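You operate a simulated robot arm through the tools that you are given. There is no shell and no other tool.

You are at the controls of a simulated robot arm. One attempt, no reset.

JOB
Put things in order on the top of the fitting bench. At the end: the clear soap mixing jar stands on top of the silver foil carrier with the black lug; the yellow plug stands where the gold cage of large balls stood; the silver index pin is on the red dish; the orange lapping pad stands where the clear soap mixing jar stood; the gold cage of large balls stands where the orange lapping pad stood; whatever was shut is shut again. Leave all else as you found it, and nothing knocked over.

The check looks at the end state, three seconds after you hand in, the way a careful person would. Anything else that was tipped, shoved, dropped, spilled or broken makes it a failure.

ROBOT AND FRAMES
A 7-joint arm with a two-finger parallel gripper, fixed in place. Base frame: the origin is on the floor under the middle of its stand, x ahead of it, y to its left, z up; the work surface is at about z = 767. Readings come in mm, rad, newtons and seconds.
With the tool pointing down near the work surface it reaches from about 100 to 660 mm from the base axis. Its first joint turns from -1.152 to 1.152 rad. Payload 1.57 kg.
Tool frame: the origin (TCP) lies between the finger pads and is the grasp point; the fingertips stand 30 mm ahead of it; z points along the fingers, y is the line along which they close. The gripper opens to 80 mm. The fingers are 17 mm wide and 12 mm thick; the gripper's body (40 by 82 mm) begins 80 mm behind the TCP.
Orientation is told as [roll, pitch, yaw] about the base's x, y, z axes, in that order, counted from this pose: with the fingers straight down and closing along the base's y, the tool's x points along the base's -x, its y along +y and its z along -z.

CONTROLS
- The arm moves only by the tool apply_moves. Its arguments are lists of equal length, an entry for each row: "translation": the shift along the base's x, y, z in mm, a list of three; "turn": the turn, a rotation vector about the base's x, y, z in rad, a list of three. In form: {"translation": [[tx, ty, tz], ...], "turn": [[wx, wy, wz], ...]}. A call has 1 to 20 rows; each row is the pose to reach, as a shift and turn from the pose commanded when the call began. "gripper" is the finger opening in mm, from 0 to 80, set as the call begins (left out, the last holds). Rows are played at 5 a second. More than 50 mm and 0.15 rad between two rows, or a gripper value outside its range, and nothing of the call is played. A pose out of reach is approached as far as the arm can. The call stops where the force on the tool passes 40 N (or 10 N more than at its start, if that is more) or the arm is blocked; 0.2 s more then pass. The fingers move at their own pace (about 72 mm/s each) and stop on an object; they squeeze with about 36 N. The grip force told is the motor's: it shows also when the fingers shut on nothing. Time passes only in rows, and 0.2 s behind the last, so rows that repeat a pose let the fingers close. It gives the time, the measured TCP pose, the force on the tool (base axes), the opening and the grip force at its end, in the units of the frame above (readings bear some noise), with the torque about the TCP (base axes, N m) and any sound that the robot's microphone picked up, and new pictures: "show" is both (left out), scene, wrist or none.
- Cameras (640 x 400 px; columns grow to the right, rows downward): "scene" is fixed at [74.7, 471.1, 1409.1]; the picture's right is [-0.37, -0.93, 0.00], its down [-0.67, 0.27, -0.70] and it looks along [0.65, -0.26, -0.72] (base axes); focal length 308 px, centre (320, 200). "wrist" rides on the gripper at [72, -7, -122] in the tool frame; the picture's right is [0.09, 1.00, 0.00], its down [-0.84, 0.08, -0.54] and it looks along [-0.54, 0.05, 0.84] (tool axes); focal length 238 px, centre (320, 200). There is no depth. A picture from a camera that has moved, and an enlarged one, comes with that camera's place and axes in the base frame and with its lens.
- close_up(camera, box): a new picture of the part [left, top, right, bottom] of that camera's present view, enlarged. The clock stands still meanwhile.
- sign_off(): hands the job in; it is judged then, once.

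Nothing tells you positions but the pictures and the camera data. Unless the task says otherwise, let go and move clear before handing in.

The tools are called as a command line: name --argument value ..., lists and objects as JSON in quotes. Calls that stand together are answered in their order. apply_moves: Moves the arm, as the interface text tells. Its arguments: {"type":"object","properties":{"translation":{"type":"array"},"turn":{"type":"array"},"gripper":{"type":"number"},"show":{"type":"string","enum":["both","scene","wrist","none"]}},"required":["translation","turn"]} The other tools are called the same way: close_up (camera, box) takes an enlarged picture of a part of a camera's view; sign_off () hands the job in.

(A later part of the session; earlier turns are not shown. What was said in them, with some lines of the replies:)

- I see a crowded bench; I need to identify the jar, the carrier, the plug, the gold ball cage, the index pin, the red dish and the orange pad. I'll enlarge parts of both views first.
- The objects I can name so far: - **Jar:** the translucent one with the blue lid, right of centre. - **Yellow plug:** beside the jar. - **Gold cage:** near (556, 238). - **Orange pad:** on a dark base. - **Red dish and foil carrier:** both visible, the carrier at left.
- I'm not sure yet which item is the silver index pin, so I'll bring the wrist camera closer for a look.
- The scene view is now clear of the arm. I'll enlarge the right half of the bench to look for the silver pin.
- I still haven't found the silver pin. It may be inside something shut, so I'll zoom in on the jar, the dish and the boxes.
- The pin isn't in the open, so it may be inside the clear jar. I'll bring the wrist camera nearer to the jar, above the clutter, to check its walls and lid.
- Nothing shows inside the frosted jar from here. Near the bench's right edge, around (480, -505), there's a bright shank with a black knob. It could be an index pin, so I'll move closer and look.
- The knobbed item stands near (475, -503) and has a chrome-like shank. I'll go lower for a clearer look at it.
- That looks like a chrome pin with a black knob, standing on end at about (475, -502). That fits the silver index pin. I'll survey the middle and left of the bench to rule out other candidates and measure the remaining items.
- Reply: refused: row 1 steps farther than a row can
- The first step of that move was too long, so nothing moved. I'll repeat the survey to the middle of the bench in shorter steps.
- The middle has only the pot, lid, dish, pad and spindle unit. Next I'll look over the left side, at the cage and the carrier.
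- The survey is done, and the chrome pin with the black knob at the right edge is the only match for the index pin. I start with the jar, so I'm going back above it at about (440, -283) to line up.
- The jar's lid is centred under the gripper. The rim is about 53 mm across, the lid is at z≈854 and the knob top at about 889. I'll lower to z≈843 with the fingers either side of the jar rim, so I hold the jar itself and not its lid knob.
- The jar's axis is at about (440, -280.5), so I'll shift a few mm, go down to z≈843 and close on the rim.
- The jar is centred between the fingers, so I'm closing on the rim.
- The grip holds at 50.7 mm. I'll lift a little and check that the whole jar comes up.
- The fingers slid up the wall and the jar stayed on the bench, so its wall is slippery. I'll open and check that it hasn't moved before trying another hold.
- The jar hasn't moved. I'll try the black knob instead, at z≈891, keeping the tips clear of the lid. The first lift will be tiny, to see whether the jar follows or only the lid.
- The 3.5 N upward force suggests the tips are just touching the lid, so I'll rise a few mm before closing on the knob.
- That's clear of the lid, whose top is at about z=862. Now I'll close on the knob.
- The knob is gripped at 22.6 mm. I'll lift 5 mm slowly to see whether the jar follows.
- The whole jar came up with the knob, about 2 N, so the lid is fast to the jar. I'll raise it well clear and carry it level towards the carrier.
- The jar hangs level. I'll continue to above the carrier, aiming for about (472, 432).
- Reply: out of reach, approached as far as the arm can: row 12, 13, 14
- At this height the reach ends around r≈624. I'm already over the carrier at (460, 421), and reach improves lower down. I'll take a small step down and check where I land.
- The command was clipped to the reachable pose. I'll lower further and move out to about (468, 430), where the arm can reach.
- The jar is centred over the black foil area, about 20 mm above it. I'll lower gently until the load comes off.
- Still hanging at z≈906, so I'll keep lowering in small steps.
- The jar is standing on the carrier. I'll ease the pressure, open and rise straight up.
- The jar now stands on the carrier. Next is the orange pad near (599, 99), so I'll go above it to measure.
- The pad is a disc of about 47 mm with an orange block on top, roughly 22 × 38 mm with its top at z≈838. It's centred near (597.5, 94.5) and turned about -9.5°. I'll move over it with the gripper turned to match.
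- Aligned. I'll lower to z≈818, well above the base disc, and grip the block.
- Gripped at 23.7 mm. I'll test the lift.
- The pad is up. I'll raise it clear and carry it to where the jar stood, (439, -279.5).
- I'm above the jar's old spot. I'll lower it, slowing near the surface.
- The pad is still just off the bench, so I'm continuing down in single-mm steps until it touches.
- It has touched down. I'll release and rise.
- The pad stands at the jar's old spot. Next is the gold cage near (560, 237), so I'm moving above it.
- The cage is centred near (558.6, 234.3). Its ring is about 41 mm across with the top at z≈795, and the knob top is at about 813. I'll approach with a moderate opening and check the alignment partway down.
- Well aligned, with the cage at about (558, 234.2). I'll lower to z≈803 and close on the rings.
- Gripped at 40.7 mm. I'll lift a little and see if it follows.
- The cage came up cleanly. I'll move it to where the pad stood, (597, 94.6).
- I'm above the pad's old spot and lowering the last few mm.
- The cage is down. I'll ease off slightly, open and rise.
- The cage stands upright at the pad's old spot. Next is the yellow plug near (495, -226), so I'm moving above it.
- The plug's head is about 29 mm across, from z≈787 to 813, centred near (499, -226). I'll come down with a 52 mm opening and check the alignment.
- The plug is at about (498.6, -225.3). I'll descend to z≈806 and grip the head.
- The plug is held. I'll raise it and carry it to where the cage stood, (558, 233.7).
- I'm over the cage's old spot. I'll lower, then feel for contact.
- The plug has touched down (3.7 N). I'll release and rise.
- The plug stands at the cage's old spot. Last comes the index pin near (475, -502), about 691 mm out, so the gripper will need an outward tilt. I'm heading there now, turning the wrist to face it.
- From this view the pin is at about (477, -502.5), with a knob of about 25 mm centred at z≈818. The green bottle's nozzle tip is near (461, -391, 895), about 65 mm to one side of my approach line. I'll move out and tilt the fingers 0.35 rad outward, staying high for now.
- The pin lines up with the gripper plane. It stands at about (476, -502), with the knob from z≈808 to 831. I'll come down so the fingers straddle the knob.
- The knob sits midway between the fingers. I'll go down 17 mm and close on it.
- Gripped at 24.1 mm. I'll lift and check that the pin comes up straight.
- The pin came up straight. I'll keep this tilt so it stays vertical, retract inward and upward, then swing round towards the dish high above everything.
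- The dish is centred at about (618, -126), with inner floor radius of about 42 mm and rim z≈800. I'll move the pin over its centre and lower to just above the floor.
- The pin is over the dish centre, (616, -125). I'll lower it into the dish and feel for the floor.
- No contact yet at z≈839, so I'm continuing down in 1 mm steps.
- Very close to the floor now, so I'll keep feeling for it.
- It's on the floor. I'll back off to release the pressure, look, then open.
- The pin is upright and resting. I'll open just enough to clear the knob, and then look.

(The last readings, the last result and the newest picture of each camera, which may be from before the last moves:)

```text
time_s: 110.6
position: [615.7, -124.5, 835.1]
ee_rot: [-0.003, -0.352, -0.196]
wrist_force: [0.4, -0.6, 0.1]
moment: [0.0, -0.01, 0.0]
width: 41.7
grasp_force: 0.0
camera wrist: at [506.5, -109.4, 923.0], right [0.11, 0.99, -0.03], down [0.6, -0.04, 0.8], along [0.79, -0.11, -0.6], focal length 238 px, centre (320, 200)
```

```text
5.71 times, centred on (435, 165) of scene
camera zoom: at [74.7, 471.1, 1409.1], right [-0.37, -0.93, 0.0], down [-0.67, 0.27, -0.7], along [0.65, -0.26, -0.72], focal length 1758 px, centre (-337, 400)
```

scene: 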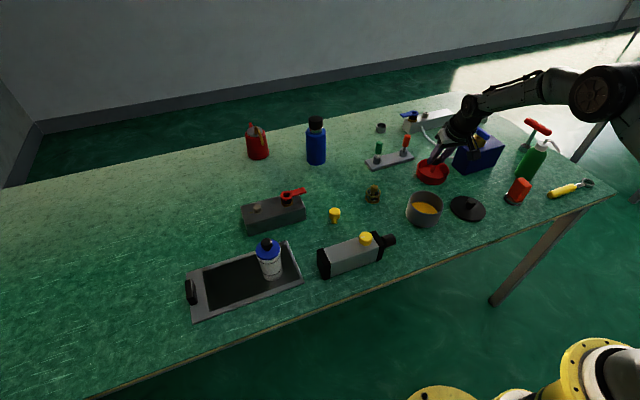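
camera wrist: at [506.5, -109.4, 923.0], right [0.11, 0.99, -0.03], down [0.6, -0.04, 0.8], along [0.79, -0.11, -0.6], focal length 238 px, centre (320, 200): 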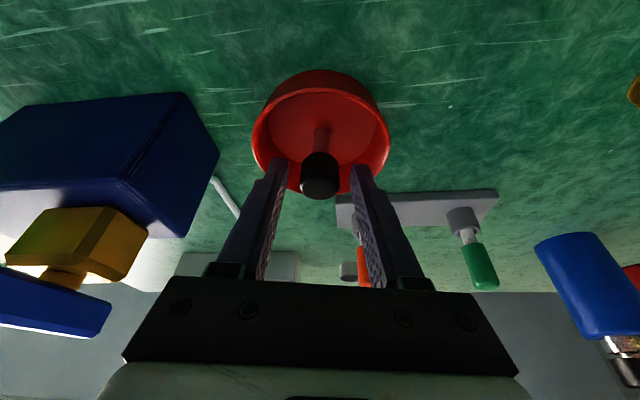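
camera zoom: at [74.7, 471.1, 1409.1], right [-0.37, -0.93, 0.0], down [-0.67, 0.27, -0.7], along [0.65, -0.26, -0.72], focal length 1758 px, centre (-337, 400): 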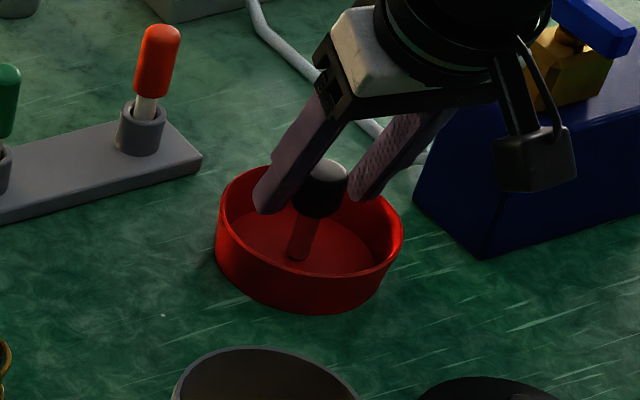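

The pin stands on its own in the dish. I'll back out straight up and retract.

apply_moves --translation '[[0, 0, 8], [0, 0, 25], [0, 0, 50], [0, 0, 85], [-10, 2, 120], [-30, 6, 150], [-60, 12, 165], [-60, 12, 165]]' --turn '[[0, 0, 0], [0, 0, 0], [0, 0, 0], [0, 0, 0], [0, 0, 0], [0, 0, 0], [0, 0, 0], [0, 0, 0]]' --show "both"

close_up --camera "scene" --box '[400, 130, 470, 200]'

close_up --camera "wrist" --box '[240, 40, 400, 200]'

```text
time_s: 112.4
position: [554.7, -111.5, 998.6]
ee_rot: [-0.002, -0.35, -0.195]
wrist_force: [0.2, 0.3, -0.1]
moment: [-0.03, 0.05, 0.05]
width: 42.1
grasp_force: 0.2
camera wrist: at [446.0, -97.7, 1087.0], right [0.11, 0.99, -0.03], down [0.6, -0.04, 0.8], along [0.79, -0.11, -0.6], focal length 238 px, centre (320, 200)
```

scene: 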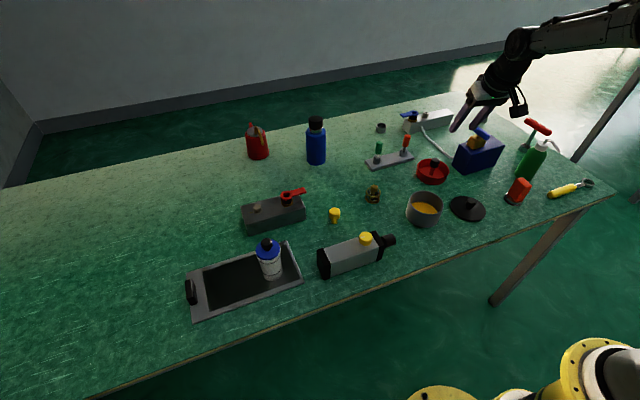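
wrist: 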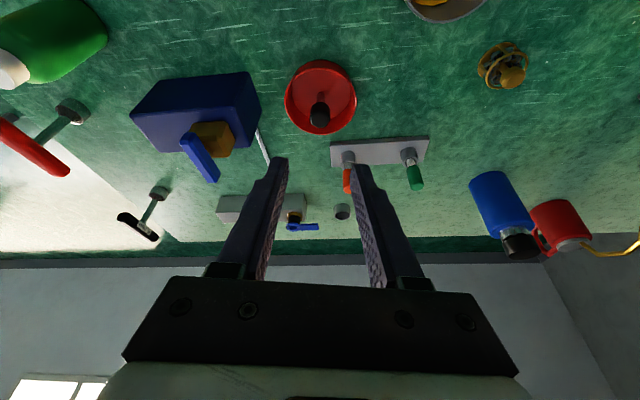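

```text
5.71 times, centred on (435, 165) of scene
camera zoom: at [74.7, 471.1, 1409.1], right [-0.37, -0.93, 0.0], down [-0.67, 0.27, -0.7], along [0.65, -0.26, -0.72], focal length 1758 px, centre (-337, 400)
```

zoom: 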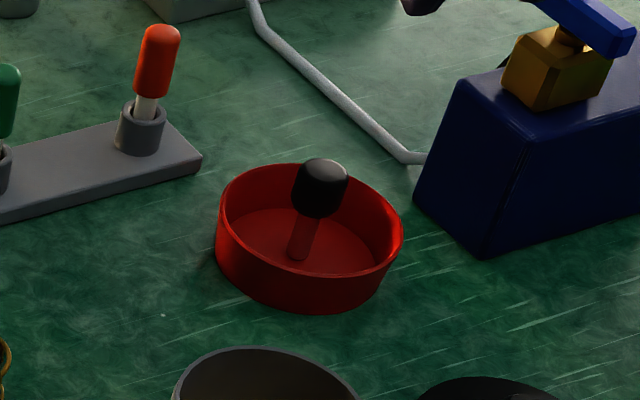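

```text
2.50 times, centred on (320, 120) of wrist
camera zoom: at [446.0, -97.7, 1087.0], right [0.11, 0.99, -0.03], down [0.6, -0.04, 0.8], along [0.79, -0.11, -0.6], focal length 596 px, centre (320, 400)
```

zoom: 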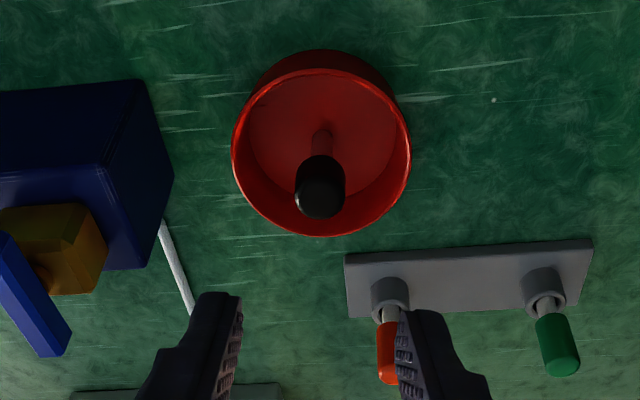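

The pin stands upright in the dish. I'll move the arm clear to a high central pose, then inspect everything.

apply_moves --translation '[[-15, 10, 20], [-35, 25, 40], [-60, 45, 60], [-85, 65, 80], [-110, 83, 91], [-110, 83, 91]]' --turn '[[0.013, 0.068, 0], [0.027, 0.137, 0], [0.04, 0.206, 0], [0.054, 0.275, 0], [0.0676, 0.343, 0], [0.0676, 0.343, 0]]' --show "both"

close_up --camera "scene" --box '[170, 190, 410, 330]'

close_up --camera "scene" --box '[400, 80, 620, 230]'

close_up --camera "scene" --box '[220, 90, 480, 240]'

```text
time_s: 113.8
position: [444.3, -28.3, 1089.9]
ee_rot: [-0.004, 0.0, -0.196]
wrist_force: [0.6, 0.6, 0.8]
moment: [0.0, 0.02, 0.0]
width: 41.9
grasp_force: 0.0
camera wrist: at [372.7, -21.5, 1210.7], right [0.1, 0.99, 0.0], down [0.84, -0.09, 0.54], along [0.54, -0.06, -0.84], focal length 238 px, centre (320, 200)
```

scene: 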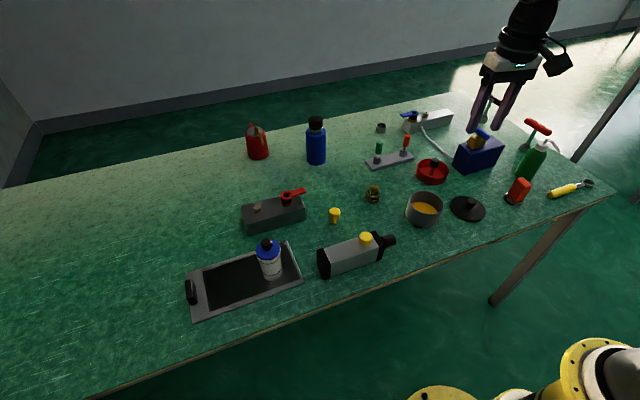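
wrist: 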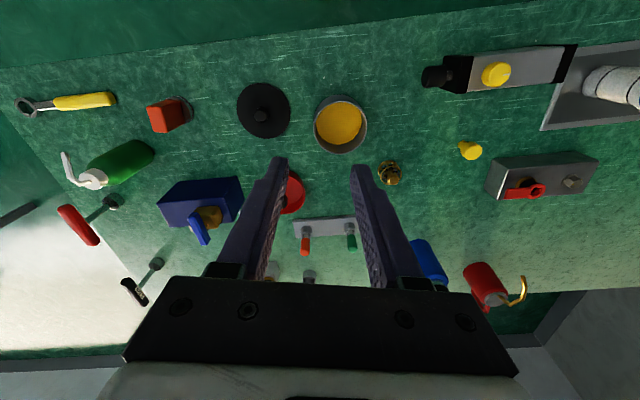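

```text
2.67 times, centred on (290, 260) of scene
camera zoom: at [74.7, 471.1, 1409.1], right [-0.37, -0.93, 0.0], down [-0.67, 0.27, -0.7], along [0.65, -0.26, -0.72], focal length 820 px, centre (400, 40)
```

zoom: 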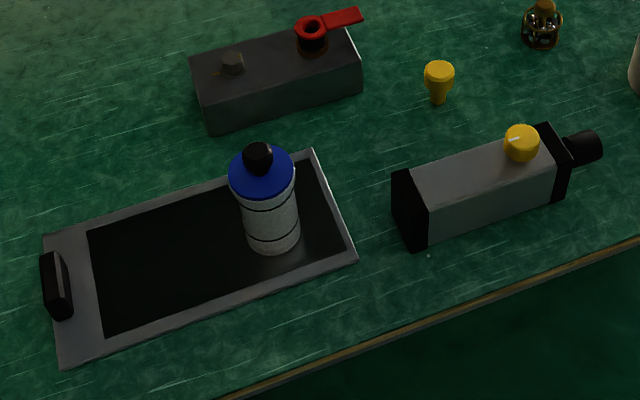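

```text
2.67 times, centred on (510, 155) of scene
camera zoom: at [74.7, 471.1, 1409.1], right [-0.37, -0.93, 0.0], down [-0.67, 0.27, -0.7], along [0.65, -0.26, -0.72], focal length 820 px, centre (-187, 320)
```

zoom: 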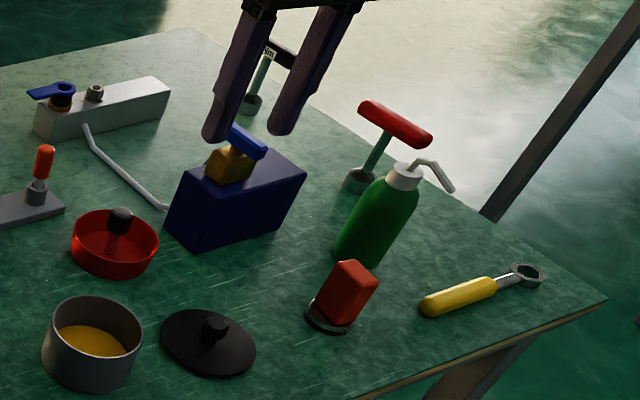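

```text
2.46 times, centred on (350, 165) of scene
camera zoom: at [74.7, 471.1, 1409.1], right [-0.37, -0.93, 0.0], down [-0.67, 0.27, -0.7], along [0.65, -0.26, -0.72], focal length 757 px, centre (246, 286)
```

zoom: 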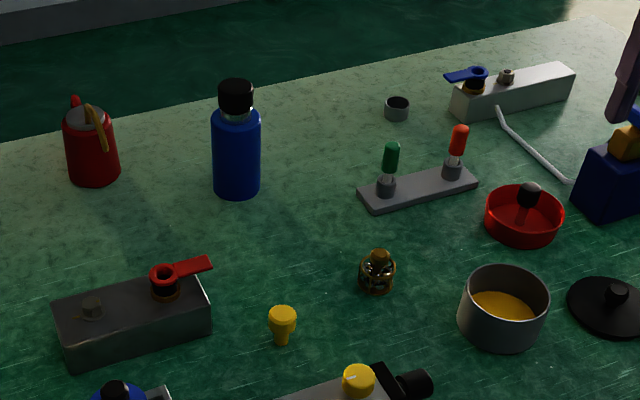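

Everything checks out in the final views, and the arm is clear with the gripper empty:
- **Jar:** upright on the foil carrier with its lid still on.
- **Orange pad:** where the jar stood.
- **Gold cage:** where the pad stood.
- **Yellow plug:** where the cage stood.
- **Index pin:** upright in the red dish. I took the chrome pin with the black knob to be it, as nothing else matched.

Nothing was opened, and nothing else looks moved, so I'm handing in.

sign_off

```text
The job is handed in.
```

I've handed the job in, and in the last camera views every item is where you asked:

- **Clear soap mixing jar:** stands upright on top of the silver foil carrier, with its lid still on. The jar wall was too slippery to grip, so I lifted it by its black knob.
- **Orange lapping pad:** stands where the jar stood.
- **Gold cage of large balls:** stands where the pad stood, a few mm nearer the robot by my estimate.
- **Yellow plug:** stands where the cage stood.
- **Silver index pin:** stands upright in the red dish.

I took the silver index pin to be the chrome pin with the black knob near the right edge of the bench. Nothing else in view matched, but nothing confirmed it either.

I opened nothing, so there was nothing to shut again. Nothing was knocked over, and no other item looks moved. The gripper is empty and the arm is clear of the bench.
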